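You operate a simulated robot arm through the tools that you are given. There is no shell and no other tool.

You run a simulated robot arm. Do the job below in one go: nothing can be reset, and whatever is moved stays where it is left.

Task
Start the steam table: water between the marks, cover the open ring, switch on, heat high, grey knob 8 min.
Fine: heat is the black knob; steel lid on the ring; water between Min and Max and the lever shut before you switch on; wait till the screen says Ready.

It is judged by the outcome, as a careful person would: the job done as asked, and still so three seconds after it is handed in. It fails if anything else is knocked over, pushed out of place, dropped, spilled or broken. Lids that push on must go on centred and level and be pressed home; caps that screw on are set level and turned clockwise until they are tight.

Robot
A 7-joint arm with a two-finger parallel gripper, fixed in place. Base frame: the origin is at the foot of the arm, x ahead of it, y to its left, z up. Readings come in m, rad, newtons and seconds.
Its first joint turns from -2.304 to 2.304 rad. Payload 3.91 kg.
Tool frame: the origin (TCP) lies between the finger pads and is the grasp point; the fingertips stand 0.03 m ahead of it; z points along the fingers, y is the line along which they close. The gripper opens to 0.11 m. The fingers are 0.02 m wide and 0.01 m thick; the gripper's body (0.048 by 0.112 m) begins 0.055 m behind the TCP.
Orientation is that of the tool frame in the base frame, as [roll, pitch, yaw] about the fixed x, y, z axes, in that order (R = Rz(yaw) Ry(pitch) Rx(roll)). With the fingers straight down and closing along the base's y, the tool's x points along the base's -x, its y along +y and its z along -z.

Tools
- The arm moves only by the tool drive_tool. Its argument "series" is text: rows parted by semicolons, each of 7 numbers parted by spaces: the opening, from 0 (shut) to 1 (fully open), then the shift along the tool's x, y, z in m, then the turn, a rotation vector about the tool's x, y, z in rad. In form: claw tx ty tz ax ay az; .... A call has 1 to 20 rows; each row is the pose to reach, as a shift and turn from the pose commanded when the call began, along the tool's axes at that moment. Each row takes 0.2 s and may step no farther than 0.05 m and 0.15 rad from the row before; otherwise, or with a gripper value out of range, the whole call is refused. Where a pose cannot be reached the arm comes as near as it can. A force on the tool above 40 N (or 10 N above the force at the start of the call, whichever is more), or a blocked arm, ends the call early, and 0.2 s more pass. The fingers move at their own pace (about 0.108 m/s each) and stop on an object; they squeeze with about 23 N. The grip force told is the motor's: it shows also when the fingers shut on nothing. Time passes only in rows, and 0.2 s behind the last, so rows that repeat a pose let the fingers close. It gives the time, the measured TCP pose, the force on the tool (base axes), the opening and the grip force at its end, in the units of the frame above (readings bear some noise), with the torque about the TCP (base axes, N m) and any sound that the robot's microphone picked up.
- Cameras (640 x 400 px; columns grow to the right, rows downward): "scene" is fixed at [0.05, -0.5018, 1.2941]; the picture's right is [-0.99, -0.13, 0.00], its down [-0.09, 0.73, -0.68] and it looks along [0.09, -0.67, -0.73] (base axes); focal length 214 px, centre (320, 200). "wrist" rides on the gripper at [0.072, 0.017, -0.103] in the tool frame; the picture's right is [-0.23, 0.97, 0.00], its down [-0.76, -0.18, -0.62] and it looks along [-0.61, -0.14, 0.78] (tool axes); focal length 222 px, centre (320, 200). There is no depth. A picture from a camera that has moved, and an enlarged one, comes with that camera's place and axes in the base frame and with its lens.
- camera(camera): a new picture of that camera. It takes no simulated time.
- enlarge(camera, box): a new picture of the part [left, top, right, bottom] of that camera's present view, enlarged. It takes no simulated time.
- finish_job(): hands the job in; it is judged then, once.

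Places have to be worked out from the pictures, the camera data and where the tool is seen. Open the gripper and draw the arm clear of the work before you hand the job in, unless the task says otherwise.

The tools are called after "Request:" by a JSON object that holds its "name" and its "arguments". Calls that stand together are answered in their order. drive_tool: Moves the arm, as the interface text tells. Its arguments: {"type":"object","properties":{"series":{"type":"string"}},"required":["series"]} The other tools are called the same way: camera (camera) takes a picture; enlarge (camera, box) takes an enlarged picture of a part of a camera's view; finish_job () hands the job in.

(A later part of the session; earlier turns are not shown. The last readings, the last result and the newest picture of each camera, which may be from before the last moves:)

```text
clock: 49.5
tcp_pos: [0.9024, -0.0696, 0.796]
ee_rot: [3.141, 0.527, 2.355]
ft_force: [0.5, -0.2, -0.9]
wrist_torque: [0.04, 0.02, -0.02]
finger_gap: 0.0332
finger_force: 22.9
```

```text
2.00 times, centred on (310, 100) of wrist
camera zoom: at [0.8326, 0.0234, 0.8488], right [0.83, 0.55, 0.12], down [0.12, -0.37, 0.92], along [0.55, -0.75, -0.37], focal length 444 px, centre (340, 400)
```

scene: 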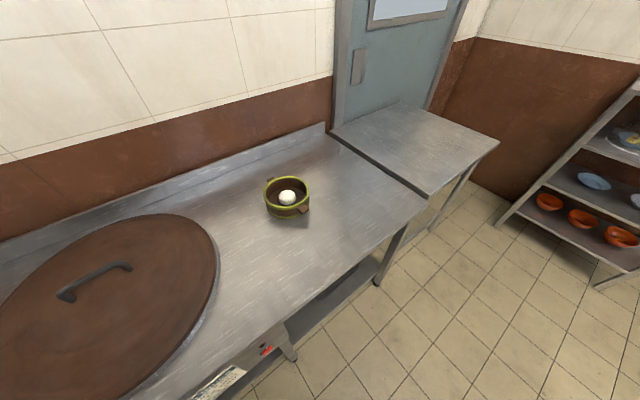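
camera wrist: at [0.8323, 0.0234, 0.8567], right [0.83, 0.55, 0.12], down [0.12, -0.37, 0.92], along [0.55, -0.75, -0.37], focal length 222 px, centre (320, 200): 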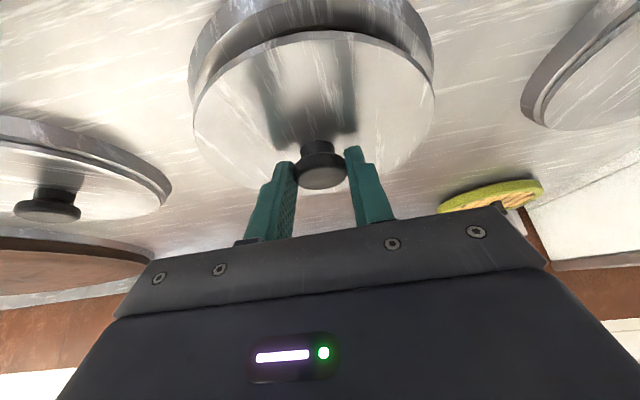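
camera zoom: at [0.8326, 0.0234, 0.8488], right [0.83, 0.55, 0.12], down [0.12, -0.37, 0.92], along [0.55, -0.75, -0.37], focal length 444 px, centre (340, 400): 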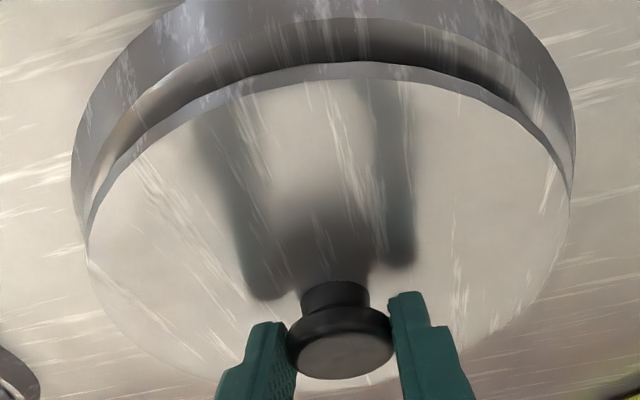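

No contact yet. I continue down in 1.5 mm steps.

Request:
{"name": "drive_tool", "arguments": {"series": "0 0.0008 0 0.0013 0 0 0; 0 0.0015 0 0.0026 0 0 0; 0 0.0023 0 0.0039 0 0 0; 0 0.003 0 0.0052 0 0 0"}}

Request:
{"name": "enlarge", "arguments": {"camera": "wrist", "box": [170, 0, 450, 200]}}

```text
clock: 50.5
tcp_pos: [0.9028, -0.0699, 0.7906]
ee_rot: [3.14, 0.527, 2.353]
ft_force: [0.1, 0.2, -0.9]
wrist_torque: [0.04, -0.02, 0.03]
finger_gap: 0.0333
finger_force: 23.1
```

```text
2.00 times, centred on (310, 100) of wrist
camera zoom: at [0.8328, 0.0232, 0.8429], right [0.83, 0.55, 0.12], down [0.12, -0.37, 0.92], along [0.55, -0.75, -0.37], focal length 444 px, centre (340, 400)
```

zoom: 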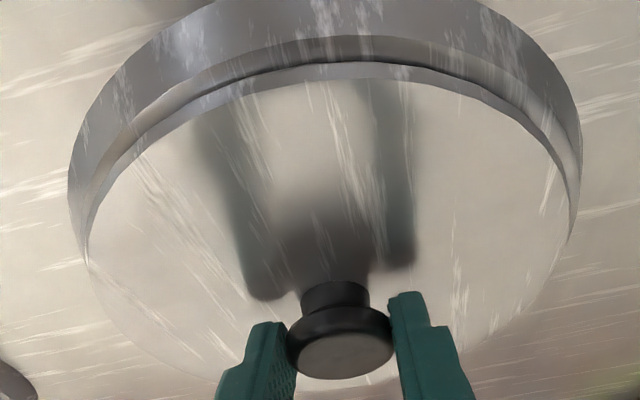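

Very close now, rim nearly touching and well centred. I continue down in 1 mm steps until contact shows.

Request:
{"name": "drive_tool", "arguments": {"series": "0 0.0005 0 0.0009 0 0 0; 0 0.001 0 0.0017 0 0 0; 0 0.0015 0 0.0026 0 0 0; 0 0.002 0 0.0035 0 0 0"}}

Request:
{"name": "enlarge", "arguments": {"camera": "wrist", "box": [170, 0, 450, 200]}}

```text
clock: 51.5
tcp_pos: [0.9018, -0.0684, 0.789]
ee_rot: [3.139, 0.528, 2.353]
ft_force: [-4.2, -0.1, 23.2]
wrist_torque: [-0.2, -0.11, 0.0]
finger_gap: 0.0335
finger_force: 22.6
```

```text
2.00 times, centred on (310, 100) of wrist
camera zoom: at [0.833, 0.0232, 0.8405], right [0.83, 0.55, 0.12], down [0.11, -0.37, 0.92], along [0.55, -0.75, -0.37], focal length 444 px, centre (340, 400)
```

zoom: 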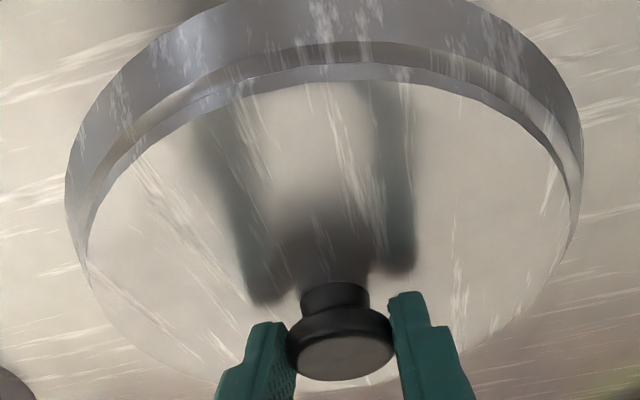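

Contact: 23 N downward at TCP z≈0.788. I ease off 1.5 mm, open the fingers and draw straight back to inspect how the lid sits.

Request:
{"name": "drive_tool", "arguments": {"series": "0 -0.0008 0 -0.0013 0 0 0; 0.2 -0.0008 0 -0.0013 0 0 0; 0.45 -0.0008 0 -0.0013 0 0 0; 0.6 -0.0008 0 -0.0013 0 0 0; 0.6 -0.0008 0 -0.0013 0 0 0; 0.6 -0.0108 0 -0.0186 0 0 0; 0.6 -0.0208 0 -0.0359 0 0 0; 0.6 -0.0308 0 -0.0632 0 0 0; 0.6 -0.0408 0 -0.0932 0 0 0"}}

Request:
{"name": "camera", "arguments": {"camera": "wrist"}}

```text
clock: 53.5
tcp_pos: [0.8929, -0.0595, 0.888]
ee_rot: [3.141, 0.524, 2.354]
ft_force: [-0.7, 0.1, -0.3]
wrist_torque: [0.0, -0.01, 0.02]
finger_gap: 0.0663
finger_force: 0.0
```

```text
taken
camera wrist: at [0.8243, 0.0321, 0.9399], right [0.83, 0.55, 0.12], down [0.12, -0.37, 0.92], along [0.55, -0.75, -0.37], focal length 222 px, centre (320, 200)
```

wrist: 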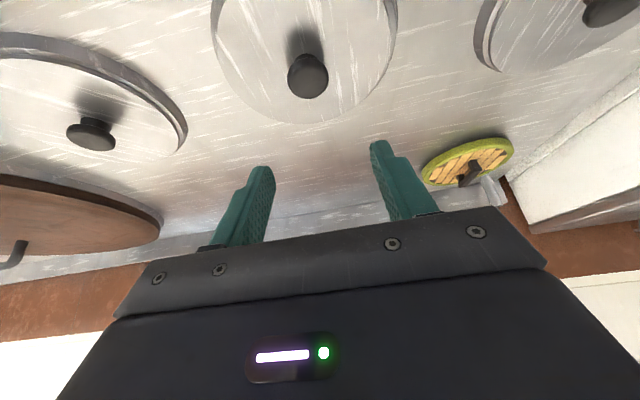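

The lid stays on the ring. I back off further to compare it with the two neighbouring covered rings.

Request:
{"name": "drive_tool", "arguments": {"series": "0.6 0.035 0 -0.026 0 0 0; 0.6 0.07 0 -0.052 0 0 0; 0.6 0.105 0 -0.078 0 0 0; 0.6 0.125 0 -0.093 0 0 0; 0.6 0.125 0 -0.093 0 0 0"}}

Request:
{"name": "camera", "arguments": {"camera": "wrist"}}

Request:
{"name": "enlarge", "arguments": {"camera": "wrist", "box": [200, 20, 420, 160]}}

Request:
{"name": "enlarge", "arguments": {"camera": "wrist", "box": [60, 20, 280, 160]}}

Request:
{"name": "enlarge", "arguments": {"camera": "wrist", "box": [400, 0, 600, 130]}}

```text
clock: 54.6
tcp_pos: [0.7818, 0.0494, 0.9069]
ee_rot: [3.14, 0.527, 2.354]
ft_force: [0.1, -0.9, -0.1]
wrist_torque: [0.01, 0.01, 0.02]
finger_gap: 0.0661
finger_force: 0.0
```

```text
taken
camera wrist: at [0.7143, 0.141, 0.9581], right [0.83, 0.55, 0.12], down [0.12, -0.37, 0.92], along [0.55, -0.75, -0.37], focal length 222 px, centre (320, 200)
```

wrist: 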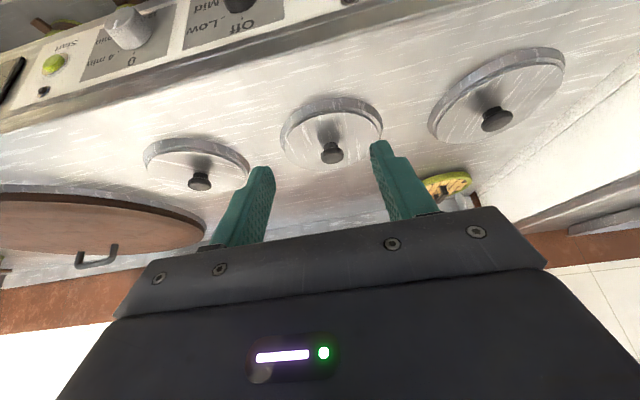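

```text
2.86 times, centred on (310, 90) of wrist
camera zoom: at [0.7143, 0.141, 0.9581], right [0.83, 0.55, 0.12], down [0.12, -0.37, 0.92], along [0.55, -0.75, -0.37], focal length 635 px, centre (349, 514)
```

zoom: 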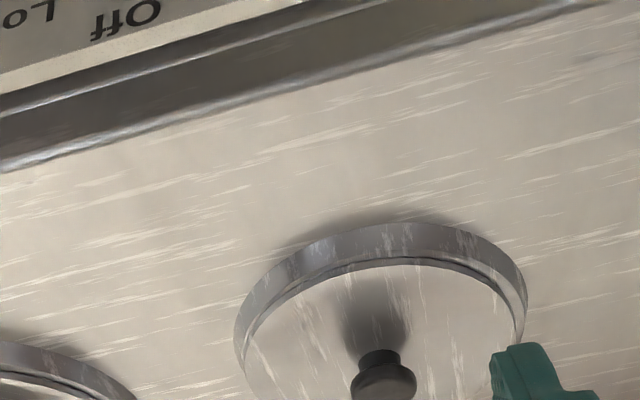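

```text
2.86 times, centred on (170, 90) of wrist
camera zoom: at [0.7143, 0.141, 0.9581], right [0.83, 0.55, 0.12], down [0.12, -0.37, 0.92], along [0.55, -0.75, -0.37], focal length 635 px, centre (749, 514)
```

zoom: 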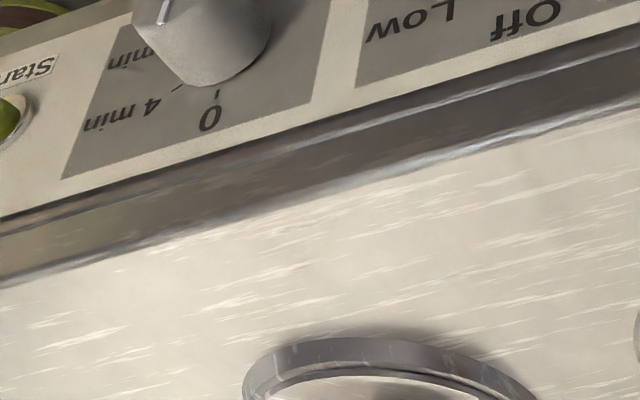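

```text
3.08 times, centred on (500, 65) of wrist
camera zoom: at [0.7143, 0.141, 0.9581], right [0.83, 0.55, 0.12], down [0.12, -0.37, 0.92], along [0.55, -0.75, -0.37], focal length 684 px, centre (-234, 615)
```

zoom: 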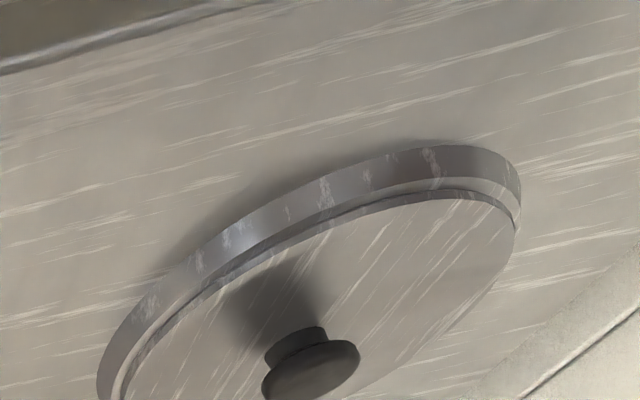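

Request:
{"name": "enlarge", "arguments": {"camera": "wrist", "box": [265, 80, 395, 180]}}

Request:
{"name": "enlarge", "arguments": {"camera": "wrist", "box": [420, 35, 580, 155]}}

Request:
{"name": "enlarge", "arguments": {"camera": "wrist", "box": [130, 115, 260, 215]}}

```text
4.00 times, centred on (330, 130) of wrist
camera zoom: at [0.7143, 0.141, 0.9581], right [0.83, 0.55, 0.12], down [0.12, -0.37, 0.92], along [0.55, -0.75, -0.37], focal length 888 px, centre (280, 480)
```

zoom: 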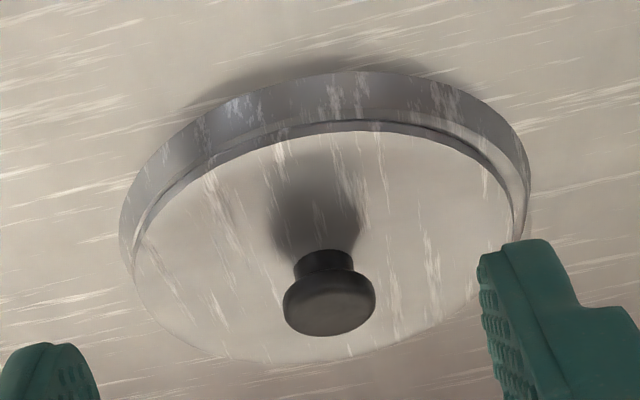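

```text
3.33 times, centred on (500, 95) of wrist
camera zoom: at [0.7143, 0.141, 0.9581], right [0.83, 0.55, 0.12], down [0.12, -0.37, 0.92], along [0.55, -0.75, -0.37], focal length 740 px, centre (-280, 550)
```

zoom: 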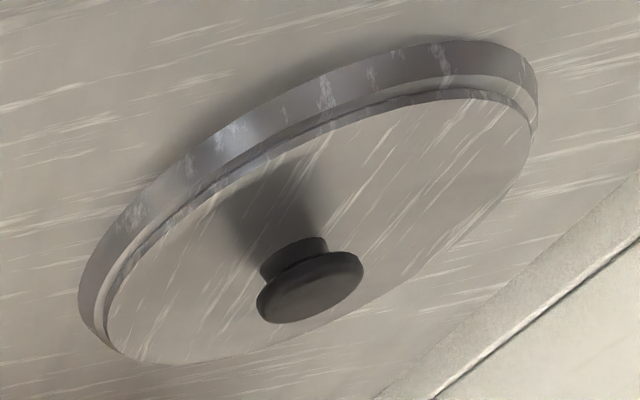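

```text
4.00 times, centred on (195, 165) of wrist
camera zoom: at [0.7143, 0.141, 0.9581], right [0.83, 0.55, 0.12], down [0.12, -0.37, 0.92], along [0.55, -0.75, -0.37], focal length 888 px, centre (820, 340)
```

zoom: 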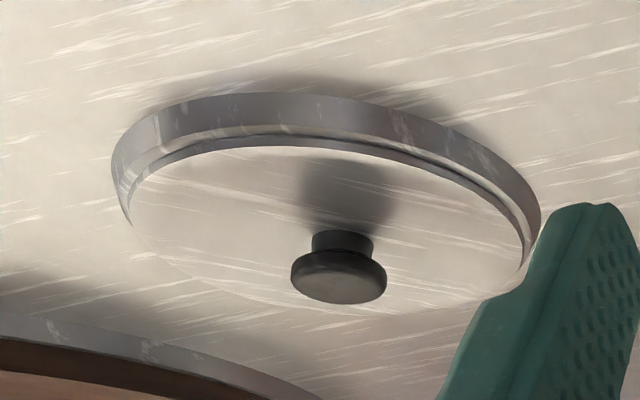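

The lid on the middle ring sits just like its neighbours: level, concentric, rim showing evenly. Water is in, lever shut, ring covered — now the switch. I move to a 45° pose in front of the rocker with fingers closed.

Request:
{"name": "drive_tool", "arguments": {"series": "0.3 0.0294 0.0072 0.0285 0 -0.0369 0; 0 0.0589 0.0144 0.0569 0 -0.0737 0; 0 0.0883 0.0216 0.0854 0 -0.1106 0; 0 0.1178 0.0287 0.1139 0 -0.1474 0; 0 0.1472 0.0359 0.1424 0 -0.1843 0; 0 0.1767 0.0431 0.1708 0 -0.2211 0; 0 0.2061 0.0503 0.1993 0 -0.258 0; 0 0.2061 0.0503 0.1993 0 -0.258 0"}}

Request:
{"name": "camera", "arguments": {"camera": "wrist"}}

Request:
{"name": "enlarge", "arguments": {"camera": "wrist", "box": [240, 80, 480, 230]}}

```text
clock: 56.5
tcp_pos: [0.766, 0.1406, 0.6313]
ee_rot: [3.139, 0.786, 2.352]
ft_force: [0.4, 0.3, 0.6]
wrist_torque: [0.0, 0.01, 0.0]
finger_gap: 0.0
finger_force: 22.8
```

```text
taken
camera wrist: at [0.6898, 0.2391, 0.6524], right [0.8, 0.57, 0.16], down [-0.06, -0.2, 0.98], along [0.59, -0.8, -0.12], focal length 222 px, centre (320, 200)
```

wrist: 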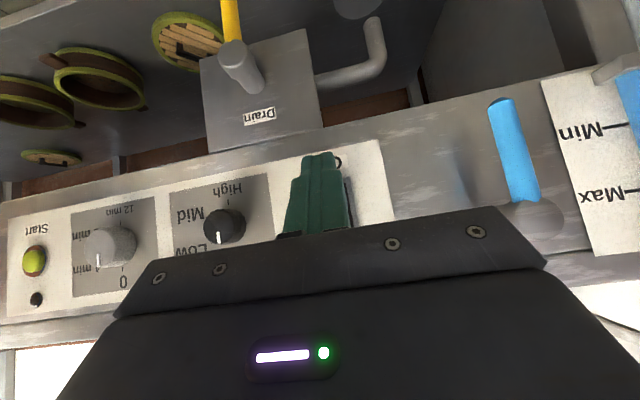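

```text
2.67 times, centred on (360, 155) of wrist
camera zoom: at [0.6898, 0.2391, 0.6524], right [0.8, 0.57, 0.16], down [-0.06, -0.2, 0.98], along [0.59, -0.8, -0.12], focal length 592 px, centre (213, 320)
```

zoom: 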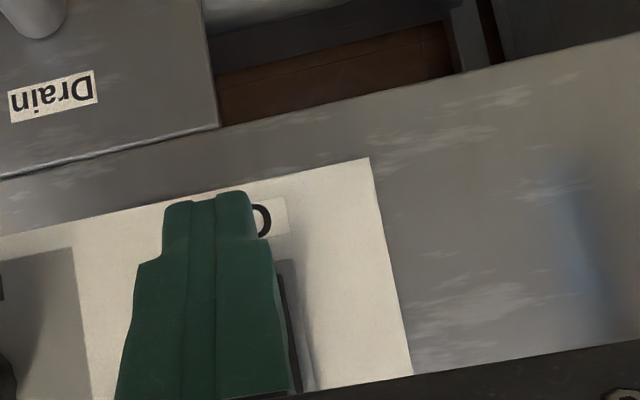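

The fingertips line up with the lower ("On") half of the rocker at z≈0.617. I push forward along N in small steps.

Request:
{"name": "drive_tool", "arguments": {"series": "0 -0.0247 0 0.0247 0 0 0; 0 -0.0438 0 0.0438 0 0 0; 0 -0.0467 0 0.0467 0 0 0; 0 -0.0488 0 0.0488 0 0 0; 0 -0.0509 0 0.0509 0 0 0; 0 -0.053 0 0.053 0 0 0"}}

Request:
{"name": "camera", "arguments": {"camera": "wrist"}}

```text
clock: 57.9
tcp_pos: [0.8168, 0.0879, 0.6291]
ee_rot: [3.14, 0.781, 2.355]
ft_force: [-24.4, 16.5, 7.2]
wrist_torque: [0.05, 0.26, -0.18]
finger_gap: 0.0
finger_force: 22.8
```

```text
taken
camera wrist: at [0.7406, 0.1876, 0.6508], right [0.8, 0.57, 0.16], down [-0.06, -0.2, 0.98], along [0.59, -0.79, -0.13], focal length 222 px, centre (320, 200)
```

wrist: 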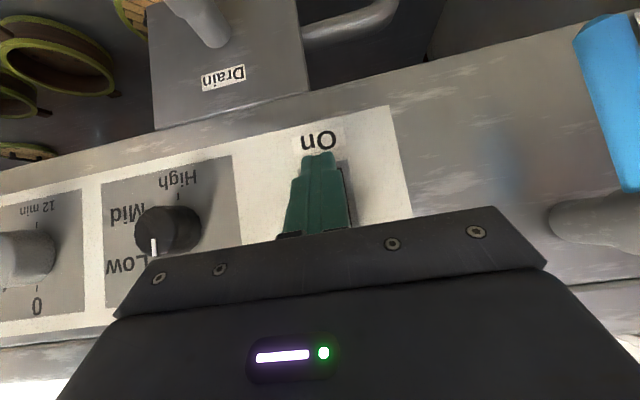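

About 29 N of push at contact. I withdraw to see whether the rocker flipped and its lamp lit.

Request:
{"name": "drive_tool", "arguments": {"series": "0 0.0247 0 -0.0247 0 0 0; 0 0.053 0 -0.053 0 0 0; 0 0.02 0 -0.09 0 0 0; 0 0 0 -0.125 0 0 0; 0 0 0 -0.125 0 0 0"}}

Request:
{"name": "camera", "arguments": {"camera": "wrist"}}

Request:
{"name": "enlarge", "arguments": {"camera": "wrist", "box": [200, 60, 440, 210]}}

```text
clock: 59.0
tcp_pos: [0.7557, 0.1489, 0.7184]
ee_rot: [3.141, 0.785, 2.354]
ft_force: [0.5, -1.1, 0.4]
wrist_torque: [-0.01, -0.01, -0.01]
finger_gap: 0.0002
finger_force: 23.4
```

```text
taken
camera wrist: at [0.6787, 0.2483, 0.7399], right [0.8, 0.57, 0.16], down [-0.06, -0.2, 0.98], along [0.59, -0.8, -0.13], focal length 222 px, centre (320, 200)
```

wrist: 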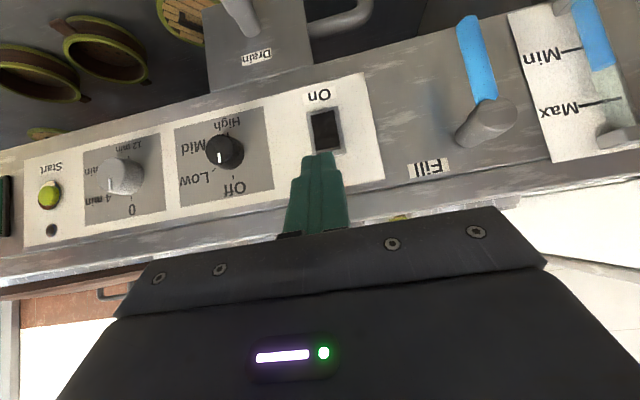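

```text
2.67 times, centred on (320, 135) of wrist
camera zoom: at [0.6787, 0.2483, 0.7399], right [0.8, 0.57, 0.16], down [-0.06, -0.2, 0.98], along [0.59, -0.8, -0.13], focal length 592 px, centre (320, 373)
```

zoom: 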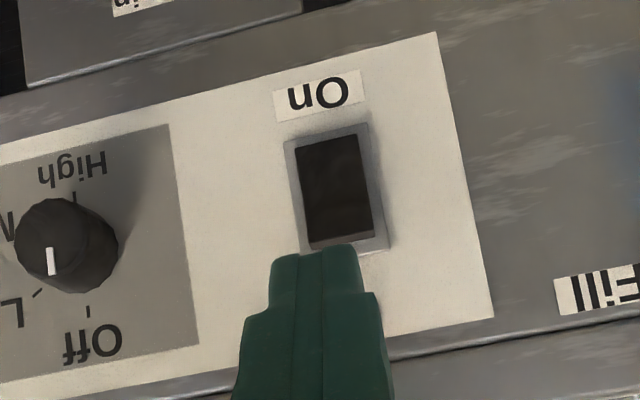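

The lamp is hidden behind the fingers and the screen is at the left edge; I shift to see both.

Request:
{"name": "drive_tool", "arguments": {"series": "0 0.01 -0.04 -0.02 0 0 0; 0 0.02 -0.08 -0.04 0 0 0; 0 0.03 -0.12 -0.06 0 0 0; 0 0.04 -0.16 -0.08 0 0 0; 0 0.04 -0.16 -0.08 0 0 0"}}

Request:
{"name": "camera", "arguments": {"camera": "wrist"}}

Request:
{"name": "enlarge", "arguments": {"camera": "wrist", "box": [340, 60, 520, 190]}}

Request:
{"name": "enlarge", "arguments": {"camera": "wrist", "box": [0, 120, 180, 270]}}

```text
clock: 60.2
tcp_pos: [0.5828, 0.0965, 0.7481]
ee_rot: [3.14, 0.782, 2.355]
ft_force: [0.5, 0.1, 0.2]
wrist_torque: [0.01, 0.0, -0.03]
finger_gap: 0.0003
finger_force: 22.7
```

```text
taken
camera wrist: at [0.5056, 0.1955, 0.7686], right [0.8, 0.57, 0.16], down [-0.06, -0.2, 0.98], along [0.59, -0.79, -0.13], focal length 222 px, centre (320, 200)
```

wrist: 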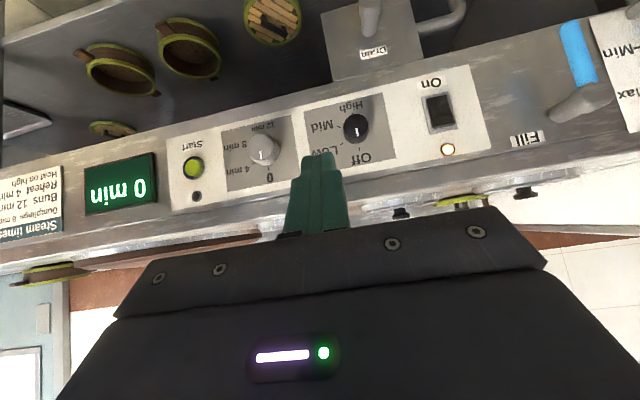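

```text
3.08 times, centred on (430, 125) of wrist
camera zoom: at [0.5056, 0.1955, 0.7686], right [0.8, 0.57, 0.16], down [-0.06, -0.2, 0.98], along [0.59, -0.79, -0.13], focal length 684 px, centre (-18, 431)
```

zoom: 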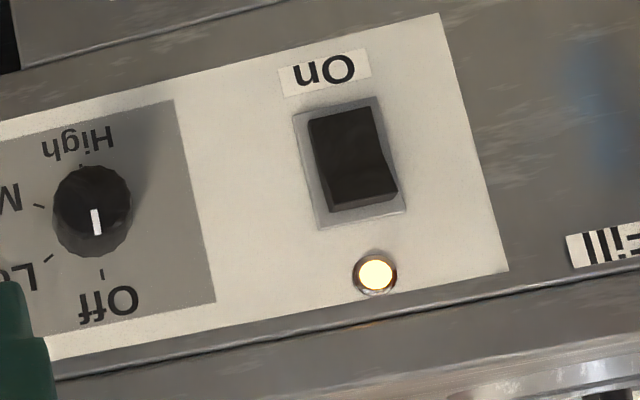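

```text
2.67 times, centred on (90, 195) of wrist
camera zoom: at [0.5056, 0.1955, 0.7686], right [0.8, 0.57, 0.16], down [-0.06, -0.2, 0.98], along [0.59, -0.79, -0.13], focal length 592 px, centre (933, 213)
```

zoom: 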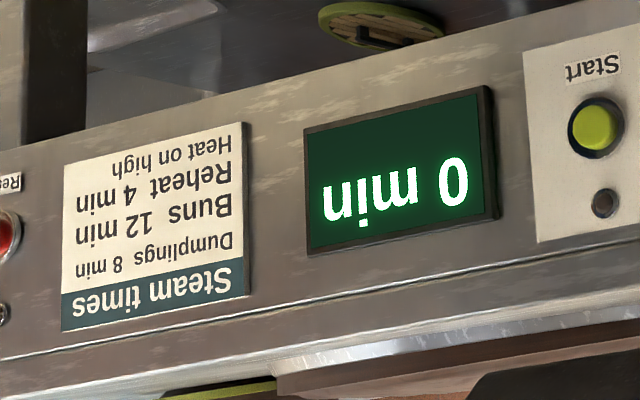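

Power lamp is lit and the screen shows "0 min". Next is the black heat knob; I bring the tool level in front of it (D≈0.518, z≈0.634) and check the arm tracks in this posture.

Request:
{"name": "drive_tool", "arguments": {"series": "0.3 0.0044 0.0063 0.0224 0 -0.1315 0; 0.6 0.0088 0.0126 0.0448 0 -0.263 0; 0.6 0.0132 0.0189 0.0673 0 -0.3945 0; 0.6 0.0176 0.0251 0.0897 0 -0.526 0; 0.6 0.022 0.0314 0.1121 0 -0.6575 0; 0.6 0.0264 0.0377 0.1345 0 -0.789 0; 0.6 0.0264 0.0377 0.1345 0 -0.789 0"}}

Request:
{"name": "camera", "arguments": {"camera": "wrist"}}

```text
clock: 61.7
tcp_pos: [0.6429, 0.1341, 0.6377]
ee_rot: [2.592, 1.424, 1.822]
ft_force: [0.3, 1.8, -0.2]
wrist_torque: [0.0, -0.01, -0.03]
finger_gap: 0.0663
finger_force: 0.0
stopped in row 7: the arm was blocked; the commanded pose is now the measured one
```

```text
taken
camera wrist: at [0.5787, 0.2267, 0.5788], right [0.69, 0.66, 0.3], down [-0.54, 0.19, 0.82], along [0.48, -0.72, 0.49], focal length 222 px, centre (320, 200)
```

wrist: 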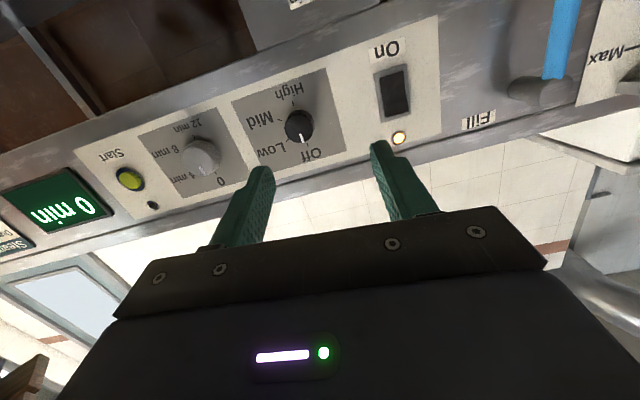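

The arm is blocked just short of level (7° low) because this is close to the base; further forward should be easier. I advance to N≈0.46 first and then level the tool there.

Request:
{"name": "drive_tool", "arguments": {"series": "0.6 -0.0037 -0.0109 0.033 0 0 0; 0.6 -0.0075 -0.0218 0.0661 0 0 0; 0.6 -0.0112 -0.0327 0.0991 0 0 0; 0.6 -0.0112 -0.0327 0.0991 0.005 -0.063 -0.037; 0.6 -0.0112 -0.0327 0.0991 0.011 -0.126 -0.0745"}}

Request:
{"name": "camera", "arguments": {"camera": "wrist"}}

```text
clock: 63.1
tcp_pos: [0.682, 0.1039, 0.6423]
ee_rot: [2.484, 1.438, 1.718]
ft_force: [0.2, -0.2, -0.6]
wrist_torque: [-0.01, -0.02, -0.03]
finger_gap: 0.066
finger_force: 0.1
stopped in row 5: the arm was blocked; the commanded pose is now the measured one
```

```text
taken
camera wrist: at [0.6179, 0.1953, 0.5819], right [0.68, 0.67, 0.3], down [-0.56, 0.2, 0.81], along [0.48, -0.72, 0.51], focal length 222 px, centre (320, 200)
```

wrist: 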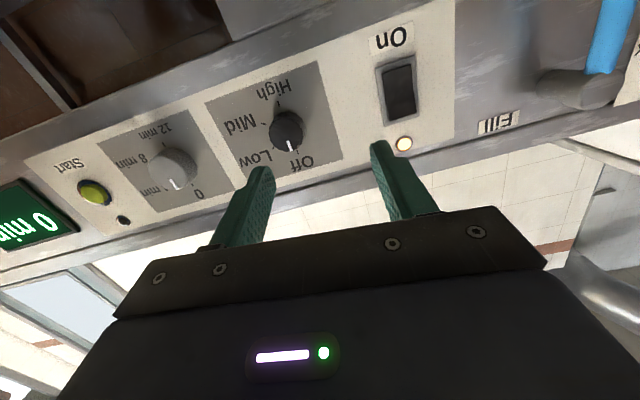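

The level posture keeps hitting a limit, so I'll use the comfortable 45° tilt and turn the knob in ratchet strokes about its own axis. I go to the starting stroke angle (hand swung 30° to the left), fingers open, just in front of the black knob.

Request:
{"name": "drive_tool", "arguments": {"series": "0.6 -0.0015 -0.0043 0.0064 0.0398 0.0946 -0.0785; 0.6 -0.003 -0.0086 0.0128 0.0797 0.1892 -0.1571; 0.6 -0.0045 -0.0129 0.0192 0.1195 0.2838 -0.2356; 0.6 -0.0061 -0.0171 0.0256 0.1593 0.3783 -0.3141; 0.6 -0.0076 -0.0214 0.032 0.1991 0.4729 -0.3926; 0.6 -0.0091 -0.0257 0.0384 0.239 0.5675 -0.4712; 0.6 -0.0106 -0.03 0.0448 0.2788 0.6621 -0.5497; 0.6 -0.0106 -0.03 0.0448 0.2788 0.6621 -0.5497"}}

Request:
{"name": "camera", "arguments": {"camera": "wrist"}}

```text
clock: 64.9
tcp_pos: [0.6923, 0.0495, 0.6455]
ee_rot: [-2.452, 0.66, 2.827]
ft_force: [0.1, -0.8, 0.4]
wrist_torque: [-0.01, 0.01, 0.02]
finger_gap: 0.066
finger_force: 0.0
```

```text
taken
camera wrist: at [0.6229, 0.1548, 0.6544], right [0.77, 0.54, -0.35], down [0.31, 0.17, 0.94], along [0.57, -0.82, -0.03], focal length 222 px, centre (320, 200)
```

wrist: 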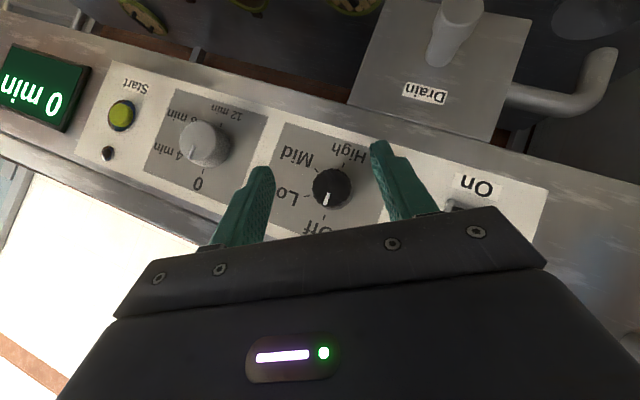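

Tracking is fine and the knob appears exactly where it should (pixel 331,187) between the fingers, pointer at Off. I advance straight along the knob axis so the fingers straddle it.

Request:
{"name": "drive_tool", "arguments": {"series": "0.6 -0.0212 0 0.0212 0 0 0; 0.6 -0.0354 0 0.0354 0 0 0; 0.6 -0.0424 0 0.0424 0 0 0; 0.6 -0.0424 0 0.0424 0 0 0"}}

Request:
{"name": "camera", "arguments": {"camera": "wrist"}}

Request:
{"name": "enlarge", "arguments": {"camera": "wrist", "box": [220, 80, 440, 240]}}

```text
clock: 65.9
tcp_pos: [0.7363, 0.0051, 0.6462]
ee_rot: [-2.453, 0.662, 2.826]
ft_force: [-0.2, -0.6, 0.5]
wrist_torque: [0.03, 0.03, 0.02]
finger_gap: 0.0659
finger_force: 0.2
```

```text
taken
camera wrist: at [0.6659, 0.1126, 0.6548], right [0.77, 0.54, -0.35], down [0.31, 0.17, 0.94], along [0.57, -0.82, -0.03], focal length 222 px, centre (320, 200)
```

wrist: 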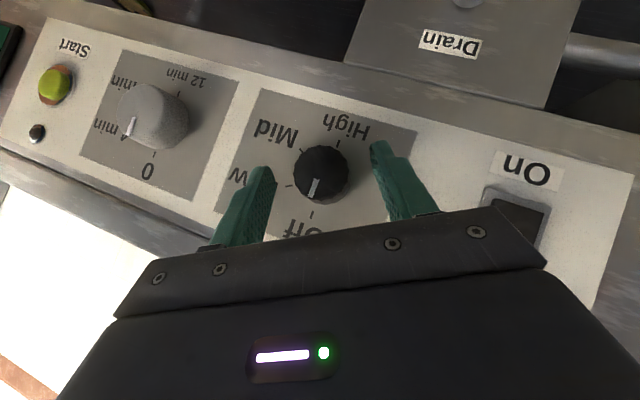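

```text
2.50 times, centred on (330, 160) of wrist
camera zoom: at [0.6659, 0.1126, 0.6548], right [0.77, 0.54, -0.35], down [0.31, 0.17, 0.94], along [0.57, -0.82, -0.03], focal length 555 px, centre (295, 300)
```

zoom: 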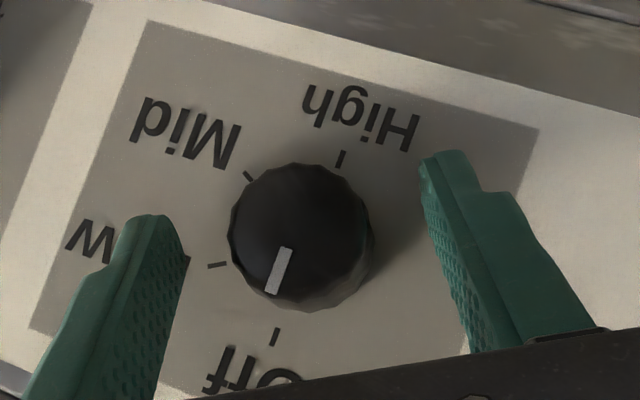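

Well aligned: the knob is centred between the pads. I close on it and turn +60° (clockwise) about the knob axis.

Request:
{"name": "drive_tool", "arguments": {"series": "0.4 0 0 0 0 0 0; 0.2 0 0 0 0 0 0; 0 0 0 0 0 0 0; 0 0 0 0 0 0 0"}}

Request:
{"name": "camera", "arguments": {"camera": "wrist"}}

```text
clock: 66.9
tcp_pos: [0.7374, 0.0073, 0.6454]
ee_rot: [-2.452, 0.661, 2.826]
ft_force: [6.7, 1.7, -4.0]
wrist_torque: [0.04, -0.04, 0.2]
finger_gap: 0.0366
finger_force: 44.9
```

```text
taken
camera wrist: at [0.666, 0.1128, 0.6547], right [0.77, 0.54, -0.35], down [0.31, 0.17, 0.94], along [0.57, -0.82, -0.03], focal length 222 px, centre (320, 200)
```

wrist: 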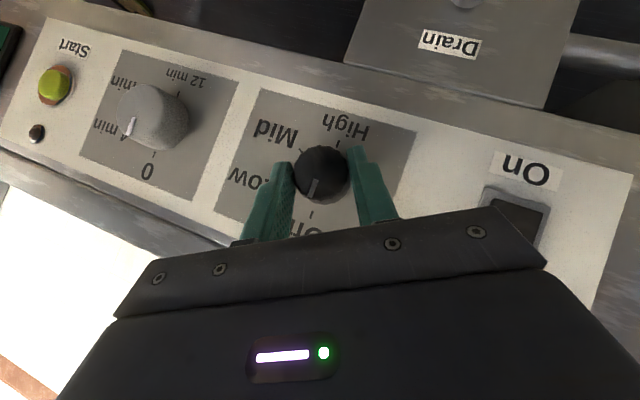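

Request:
{"name": "drive_tool", "arguments": {"series": "0 0.0001 -0.0021 0.0001 -0.1061 0 0.1061; 0 0.0005 -0.0042 0.0005 -0.2121 0 0.2121; 0 0.001 -0.0061 0.001 -0.3182 0 0.3182; 0 0.0017 -0.008 0.0017 -0.4243 0 0.4243; 0 0.0027 -0.0096 0.0027 -0.5303 0 0.5303; 0 0.0038 -0.011 0.0038 -0.6364 0 0.6364; 0 0.005 -0.0122 0.005 -0.7403 0 0.7403"}}

Request:
{"name": "camera", "arguments": {"camera": "wrist"}}

```text
clock: 68.4
tcp_pos: [0.7276, -0.0008, 0.6466]
ee_rot: [2.591, 0.71, 1.984]
ft_force: [2.9, -1.3, -3.9]
wrist_torque: [0.14, 0.14, 0.06]
finger_gap: 0.0366
finger_force: 45.0
stopped in row 7: the force on the tool passed its limit at 44 N (the readings are from after the stop); the commanded pose is now the measured one
```

```text
taken
camera wrist: at [0.6445, 0.0913, 0.6721], right [0.7, 0.48, 0.53], down [-0.32, -0.46, 0.83], along [0.64, -0.75, -0.17], focal length 222 px, centre (320, 200)
```

wrist: 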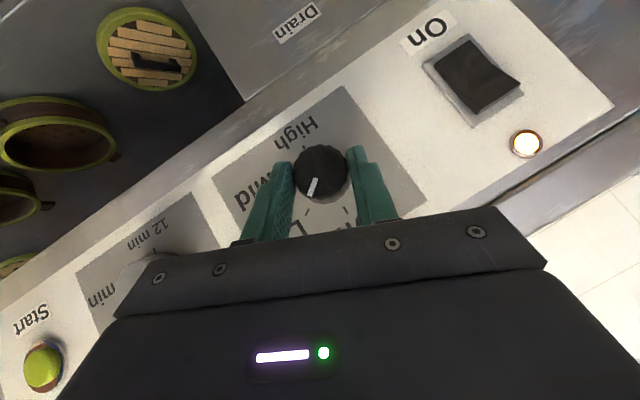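

The knob turned with the grip; the call stopped at nearly the end of the stroke. I zoom to read where the pointer is.

Request:
{"name": "enlarge", "arguments": {"camera": "wrist", "box": [200, 80, 440, 240]}}

```text
2.50 times, centred on (320, 160) of wrist
camera zoom: at [0.6445, 0.0913, 0.6721], right [0.7, 0.48, 0.53], down [-0.32, -0.46, 0.83], along [0.64, -0.75, -0.17], focal length 555 px, centre (320, 300)
```

zoom: 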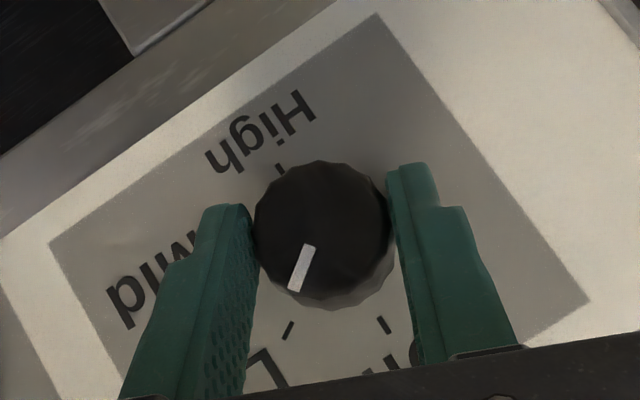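

Pointer is at about Low (≈54°). I open, back off, swing the hand back 50° and re-approach for the next stroke.

Request:
{"name": "drive_tool", "arguments": {"series": "0.3 0 0 0 0 0 0; 0.6 0 0 0 0 0 0; 0.6 0.0212 0 -0.0212 0 0 0; 0.6 0.0213 0.002 -0.0211 0.1029 0 -0.1029; 0.6 0.0216 0.004 -0.0208 0.2058 0 -0.2058; 0.6 0.0221 0.006 -0.0203 0.3087 0 -0.3087; 0.6 0.0228 0.0078 -0.0196 0.4115 0 -0.4115; 0.6 0.0237 0.0094 -0.0187 0.5144 0 -0.5144; 0.6 0.0248 0.0108 -0.0176 0.6173 0 -0.6173; 0.6 0.0036 0.0108 0.0036 0.6173 0 -0.6173; 0.6 0.0036 0.0108 0.0036 0.6173 0 -0.6173"}}

Request:
{"name": "camera", "arguments": {"camera": "wrist"}}

Request:
{"name": "enlarge", "arguments": {"camera": "wrist", "box": [200, 80, 440, 240]}}

```text
clock: 70.8
tcp_pos: [0.7363, 0.0087, 0.6462]
ee_rot: [-2.52, 0.686, 2.784]
ft_force: [0.0, 0.0, 0.2]
wrist_torque: [0.02, -0.01, 0.03]
finger_gap: 0.066
finger_force: 0.0
```

```text
taken
camera wrist: at [0.6651, 0.1133, 0.657], right [0.78, 0.55, -0.29], down [0.26, 0.13, 0.95], along [0.57, -0.82, -0.04], focal length 222 px, centre (320, 200)
```

wrist: 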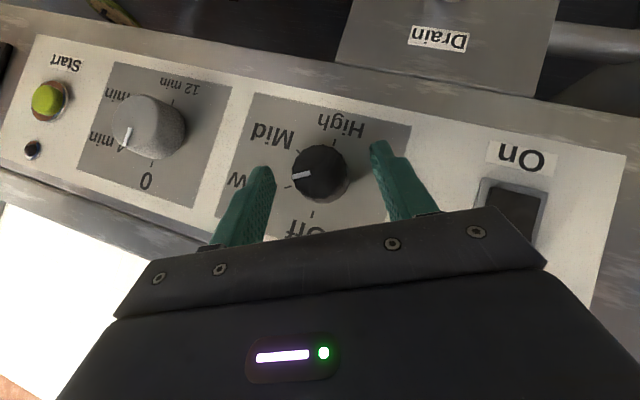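

```text
2.50 times, centred on (320, 160) of wrist
camera zoom: at [0.6651, 0.1133, 0.657], right [0.78, 0.55, -0.29], down [0.26, 0.13, 0.95], along [0.57, -0.82, -0.04], focal length 555 px, centre (320, 300)
```

zoom: 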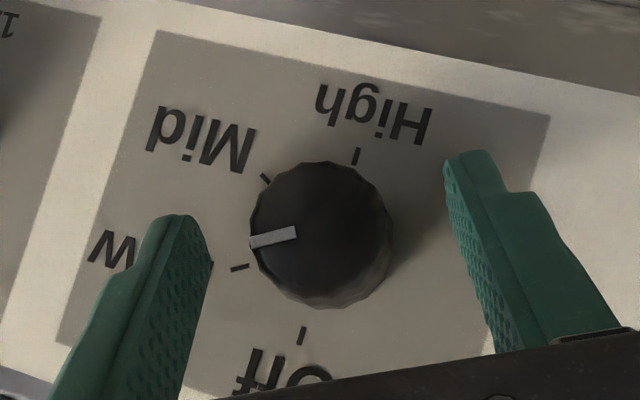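

Pointer reads ≈64° (just past Low). I grip again and turn another ~49°.

Request:
{"name": "drive_tool", "arguments": {"series": "0.3 0 0 0 0 0 0; 0.1 0 0 0 0 0 0; 0 0 0 0 0 0 0; 0 0 0 0 0 0 0; 0 0.0001 -0.0021 0.0001 -0.1061 0 0.1061; 0 0.0005 -0.0042 0.0005 -0.2121 0 0.2121; 0 0.001 -0.0061 0.001 -0.3182 0 0.3182; 0 0.0017 -0.008 0.0017 -0.4243 0 0.4243; 0 0.0027 -0.0096 0.0027 -0.5303 0 0.5303; 0 0.0034 -0.0106 0.0034 -0.601 0 0.601"}}

Request:
{"name": "enlarge", "arguments": {"camera": "wrist", "box": [200, 80, 440, 240]}}

```text
clock: 73.0
tcp_pos: [0.7279, 0.0013, 0.6472]
ee_rot: [2.618, 0.716, 2.001]
ft_force: [-12.1, 9.5, 10.9]
wrist_torque: [0.36, 0.32, 0.09]
finger_gap: 0.0368
finger_force: 44.6
```

```text
2.50 times, centred on (320, 160) of wrist
camera zoom: at [0.6443, 0.0927, 0.6724], right [0.7, 0.49, 0.52], down [-0.31, -0.45, 0.84], along [0.64, -0.75, -0.16], focal length 555 px, centre (320, 300)
```

zoom: 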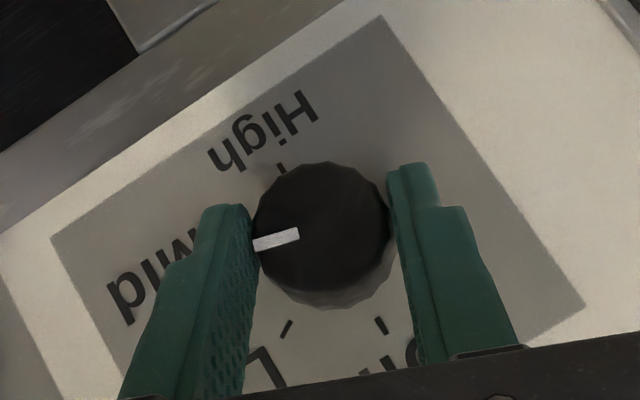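

The knob followed (≈113°). I regrip for another stroke the same way.

Request:
{"name": "drive_tool", "arguments": {"series": "0.3 0 0 0 0 0 0; 0.6 0 0 0 0 0 0; 0.6 0.0212 0 -0.0212 0 0 0; 0.6 0.0213 0.002 -0.0211 0.1029 0 -0.1029; 0.6 0.0216 0.004 -0.0208 0.2058 0 -0.2058; 0.6 0.0221 0.006 -0.0203 0.3087 0 -0.3087; 0.6 0.0228 0.0078 -0.0196 0.4115 0 -0.4115; 0.6 0.0237 0.0094 -0.0187 0.5144 0 -0.5144; 0.6 0.0248 0.0108 -0.0176 0.6173 0 -0.6173; 0.6 0.0036 0.0108 0.0036 0.6173 0 -0.6173; 0.6 0.0036 0.0108 0.0036 0.6173 0 -0.6173"}}

Request:
{"name": "enlarge", "arguments": {"camera": "wrist", "box": [200, 80, 440, 240]}}

```text
clock: 75.4
tcp_pos: [0.738, 0.0087, 0.647]
ee_rot: [-2.493, 0.678, 2.802]
ft_force: [0.5, 0.8, -0.4]
wrist_torque: [-0.02, 0.01, 0.0]
finger_gap: 0.066
finger_force: 0.1
```

```text
2.50 times, centred on (320, 160) of wrist
camera zoom: at [0.6666, 0.1129, 0.6565], right [0.77, 0.55, -0.32], down [0.28, 0.15, 0.95], along [0.57, -0.82, -0.04], focal length 555 px, centre (320, 300)
```

zoom: 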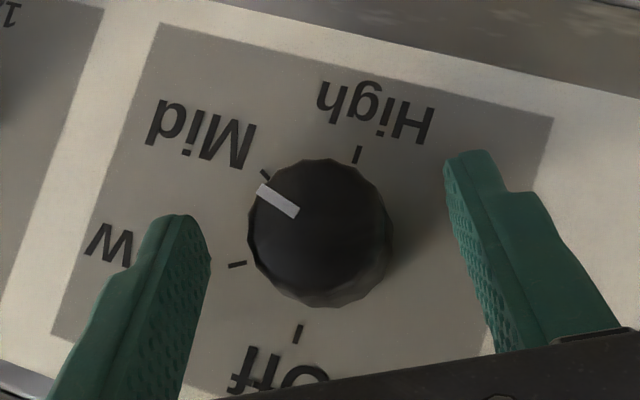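

Pointer is now near Mid (≈108°). Another stroke of 49°.

Request:
{"name": "drive_tool", "arguments": {"series": "0.3 0 0 0 0 0 0; 0.1 0 0 0 0 0 0; 0 0 0 0 0 0 0; 0 0 0 0 0 0 0; 0 0.0001 -0.0021 0.0001 -0.1061 0 0.1061; 0 0.0005 -0.0042 0.0005 -0.2121 0 0.2121; 0 0.001 -0.0061 0.001 -0.3182 0 0.3182; 0 0.0017 -0.008 0.0017 -0.4243 0 0.4243; 0 0.0027 -0.0096 0.0027 -0.5303 0 0.5303; 0 0.0034 -0.0106 0.0034 -0.601 0 0.601"}}

Request:
{"name": "enlarge", "arguments": {"camera": "wrist", "box": [200, 80, 440, 240]}}

```text
clock: 77.6
tcp_pos: [0.7298, -0.0002, 0.6478]
ee_rot: [2.647, 0.726, 2.018]
ft_force: [-5.4, -1.5, 4.3]
wrist_torque: [0.25, 0.24, 0.48]
finger_gap: 0.0371
finger_force: 45.3
```

```text
2.50 times, centred on (320, 160) of wrist
camera zoom: at [0.6458, 0.0926, 0.6723], right [0.71, 0.49, 0.5], down [-0.29, -0.43, 0.85], along [0.64, -0.75, -0.16], focal length 555 px, centre (320, 300)
```

zoom: 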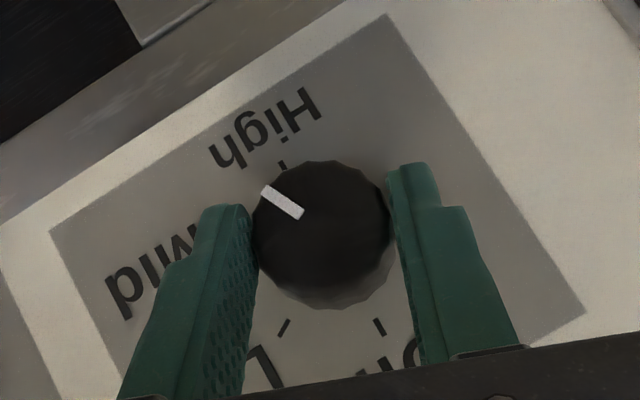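

Pointer ≈153°. I release, swing back only half as far, and regrip for the last ~27°.

Request:
{"name": "drive_tool", "arguments": {"series": "0.3 0 0 0 0 0 0; 0.6 0 0 0 0 0 0; 0.6 0.0212 0 -0.0212 0 0 0; 0.6 0.0213 0.0018 -0.0211 0.0884 0 -0.0884; 0.6 0.0215 0.0035 -0.0209 0.1768 0 -0.1768; 0.6 0.0219 0.0052 -0.0205 0.2652 0 -0.2652; 0.6 0.0224 0.0068 -0.02 0.3536 0 -0.3536; 0.6 0.0012 0.0068 0.0012 0.3536 0 -0.3536; 0.6 0.0012 0.0068 0.0012 0.3536 0 -0.3536"}}

Request:
{"name": "enlarge", "arguments": {"camera": "wrist", "box": [200, 80, 440, 240]}}

```text
clock: 79.6
tcp_pos: [0.7336, 0.0051, 0.6476]
ee_rot: [-2.945, 0.781, 2.5]
ft_force: [0.9, -0.1, 0.6]
wrist_torque: [-0.01, 0.0, -0.02]
finger_gap: 0.0658
finger_force: 0.1
```

```text
2.50 times, centred on (320, 160) of wrist
camera zoom: at [0.659, 0.1054, 0.6657], right [0.81, 0.59, 0.02], down [0.04, -0.09, 0.99], along [0.59, -0.8, -0.1], focal length 555 px, centre (320, 300)
```

zoom: 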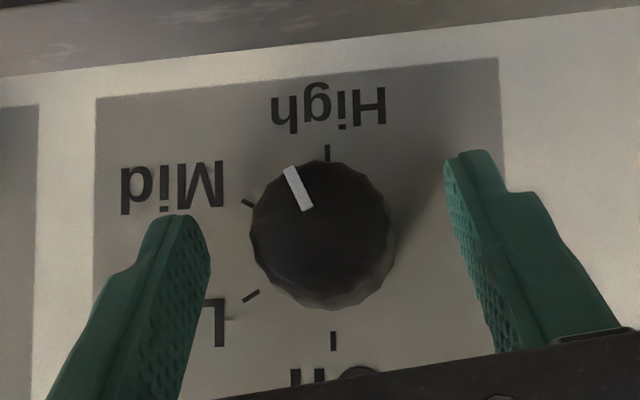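

Pointer ≈156°. I grip and turn the remaining ≈24°.

Request:
{"name": "drive_tool", "arguments": {"series": "0.3 0 0 0 0 0 0; 0.1 0 0 0 0 0 0; 0 0 0 0 0 0 0; 0 0 0 0 0 0 0; 0 0.0001 -0.002 0.0001 -0.099 0 0.099; 0 0.0004 -0.0039 0.0004 -0.198 0 0.198; 0 0.0009 -0.0057 0.0009 -0.297 0 0.297"}}

Request:
{"name": "enlarge", "arguments": {"camera": "wrist", "box": [200, 80, 440, 240]}}

```text
clock: 81.2
tcp_pos: [0.7291, 0.0002, 0.6464]
ee_rot: [2.75, 0.751, 2.089]
ft_force: [0.8, -0.6, 0.0]
wrist_torque: [0.09, 0.71, -0.02]
finger_gap: 0.0368
finger_force: 44.9
```

```text
2.50 times, centred on (320, 160) of wrist
camera zoom: at [0.648, 0.0947, 0.6716], right [0.74, 0.52, 0.43], down [-0.25, -0.38, 0.89], along [0.63, -0.76, -0.15], focal length 555 px, centre (320, 300)
```

zoom: 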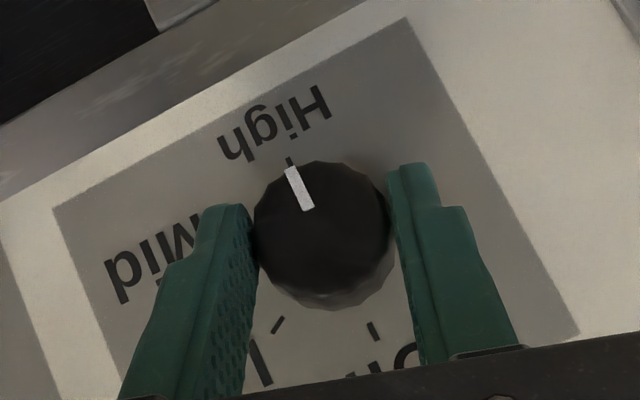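

The pointer lines up with the High tick. I release and back off to confirm.

Request:
{"name": "drive_tool", "arguments": {"series": "0.3 0 0 0 0 0 0; 0.6 0 0 0 0 0 0; 0.6 0.0212 0 -0.0212 0 0 0; 0.6 0.045 0 -0.045 0 0 0; 0.6 0.045 0 -0.045 0 0 0"}}

Request:
{"name": "camera", "arguments": {"camera": "wrist"}}

Request:
{"name": "enlarge", "arguments": {"camera": "wrist", "box": [220, 80, 440, 240]}}

```text
clock: 82.4
tcp_pos: [0.6832, 0.0464, 0.6475]
ee_rot: [2.753, 0.751, 2.09]
ft_force: [-0.4, 0.3, 0.3]
wrist_torque: [-0.01, 0.0, -0.01]
finger_gap: 0.066
finger_force: 0.0
```

```text
taken
camera wrist: at [0.602, 0.1399, 0.6717], right [0.74, 0.52, 0.42], down [-0.24, -0.38, 0.89], along [0.63, -0.76, -0.15], focal length 222 px, centre (320, 200)
```

wrist: 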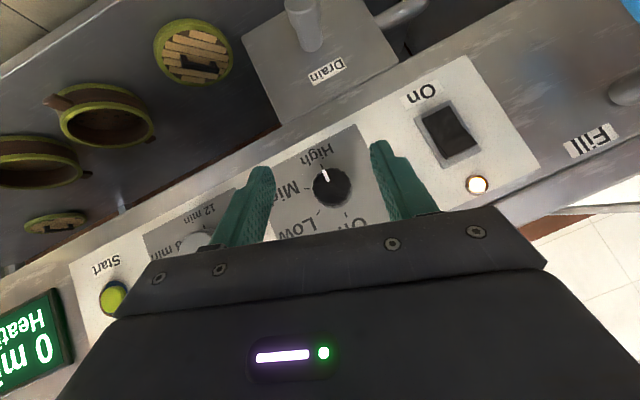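

```text
2.50 times, centred on (330, 160) of wrist
camera zoom: at [0.602, 0.1399, 0.6717], right [0.74, 0.52, 0.42], down [-0.24, -0.38, 0.89], along [0.63, -0.76, -0.15], focal length 555 px, centre (295, 300)
```

zoom: 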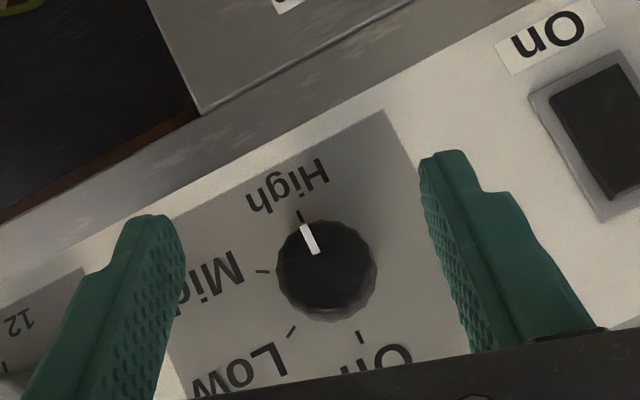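

Heat is on High and the screen now says "0 min / Heating". Next, the grey timer knob: I move in front of it with the same start angle.

Request:
{"name": "drive_tool", "arguments": {"series": "0.75 -0.0048 -0.0218 -0.0037 0.0946 0 -0.0946; 0.75 -0.0095 -0.0435 -0.0073 0.1893 0 -0.1893; 0.75 -0.0143 -0.0653 -0.011 0.2839 0 -0.2839; 0.75 -0.0191 -0.087 -0.0147 0.3785 0 -0.3785; 0.75 -0.0238 -0.1088 -0.0183 0.4732 0 -0.4732; 0.75 -0.0286 -0.1305 -0.022 0.5678 0 -0.5678; 0.75 -0.0286 -0.1305 -0.022 0.5678 0 -0.5678"}}

Request:
{"name": "camera", "arguments": {"camera": "wrist"}}

Request:
{"name": "enlarge", "arguments": {"camera": "wrist", "box": [220, 80, 440, 240]}}

```text
clock: 84.0
tcp_pos: [0.5928, -0.0529, 0.6448]
ee_rot: [-2.455, 0.662, 2.824]
ft_force: [-0.5, 0.1, 0.8]
wrist_torque: [0.0, 0.02, -0.01]
finger_gap: 0.0826
finger_force: 0.1
```

```text
taken
camera wrist: at [0.5216, 0.0513, 0.6542], right [0.77, 0.54, -0.35], down [0.3, 0.17, 0.94], along [0.57, -0.82, -0.03], focal length 222 px, centre (320, 200)
```

wrist: 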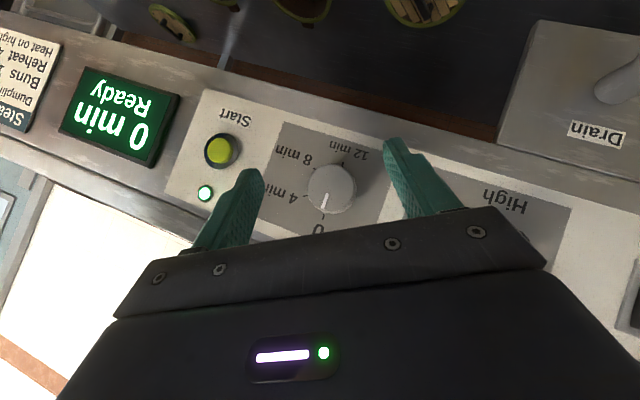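

```text
2.50 times, centred on (330, 160) of wrist
camera zoom: at [0.5216, 0.0513, 0.6542], right [0.77, 0.54, -0.35], down [0.3, 0.17, 0.94], along [0.57, -0.82, -0.03], focal length 555 px, centre (295, 300)
```

zoom: 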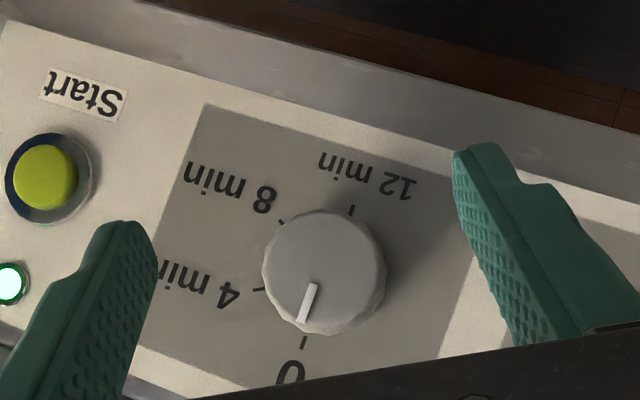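

The screen now already says "Ready" (0 min) with the ready lamp lit. The grey knob is correctly centred between the fingers, pointer at 0; I advance onto it.

Request:
{"name": "drive_tool", "arguments": {"series": "0.75 -0.0212 0 0.0212 0 0 0; 0.75 -0.0354 0 0.0354 0 0 0; 0.75 -0.0417 0 0.0417 0 0 0; 0.75 -0.0417 0 0.0417 0 0 0"}}

Request:
{"name": "enlarge", "arguments": {"camera": "wrist", "box": [200, 80, 440, 240]}}

```text
clock: 85.0
tcp_pos: [0.6344, -0.0958, 0.646]
ee_rot: [-2.456, 0.664, 2.824]
ft_force: [-0.2, -0.3, -0.7]
wrist_torque: [-0.02, -0.01, -0.03]
finger_gap: 0.0825
finger_force: 0.1
```

```text
2.50 times, centred on (320, 160) of wrist
camera zoom: at [0.5633, 0.0099, 0.6545], right [0.77, 0.54, -0.35], down [0.3, 0.17, 0.94], along [0.57, -0.82, -0.03], focal length 555 px, centre (320, 300)
```

zoom: 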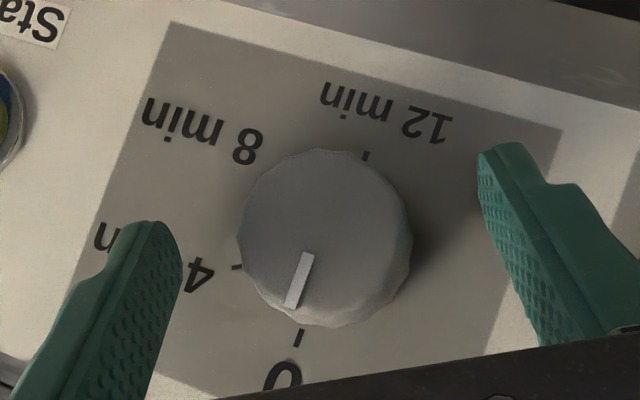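

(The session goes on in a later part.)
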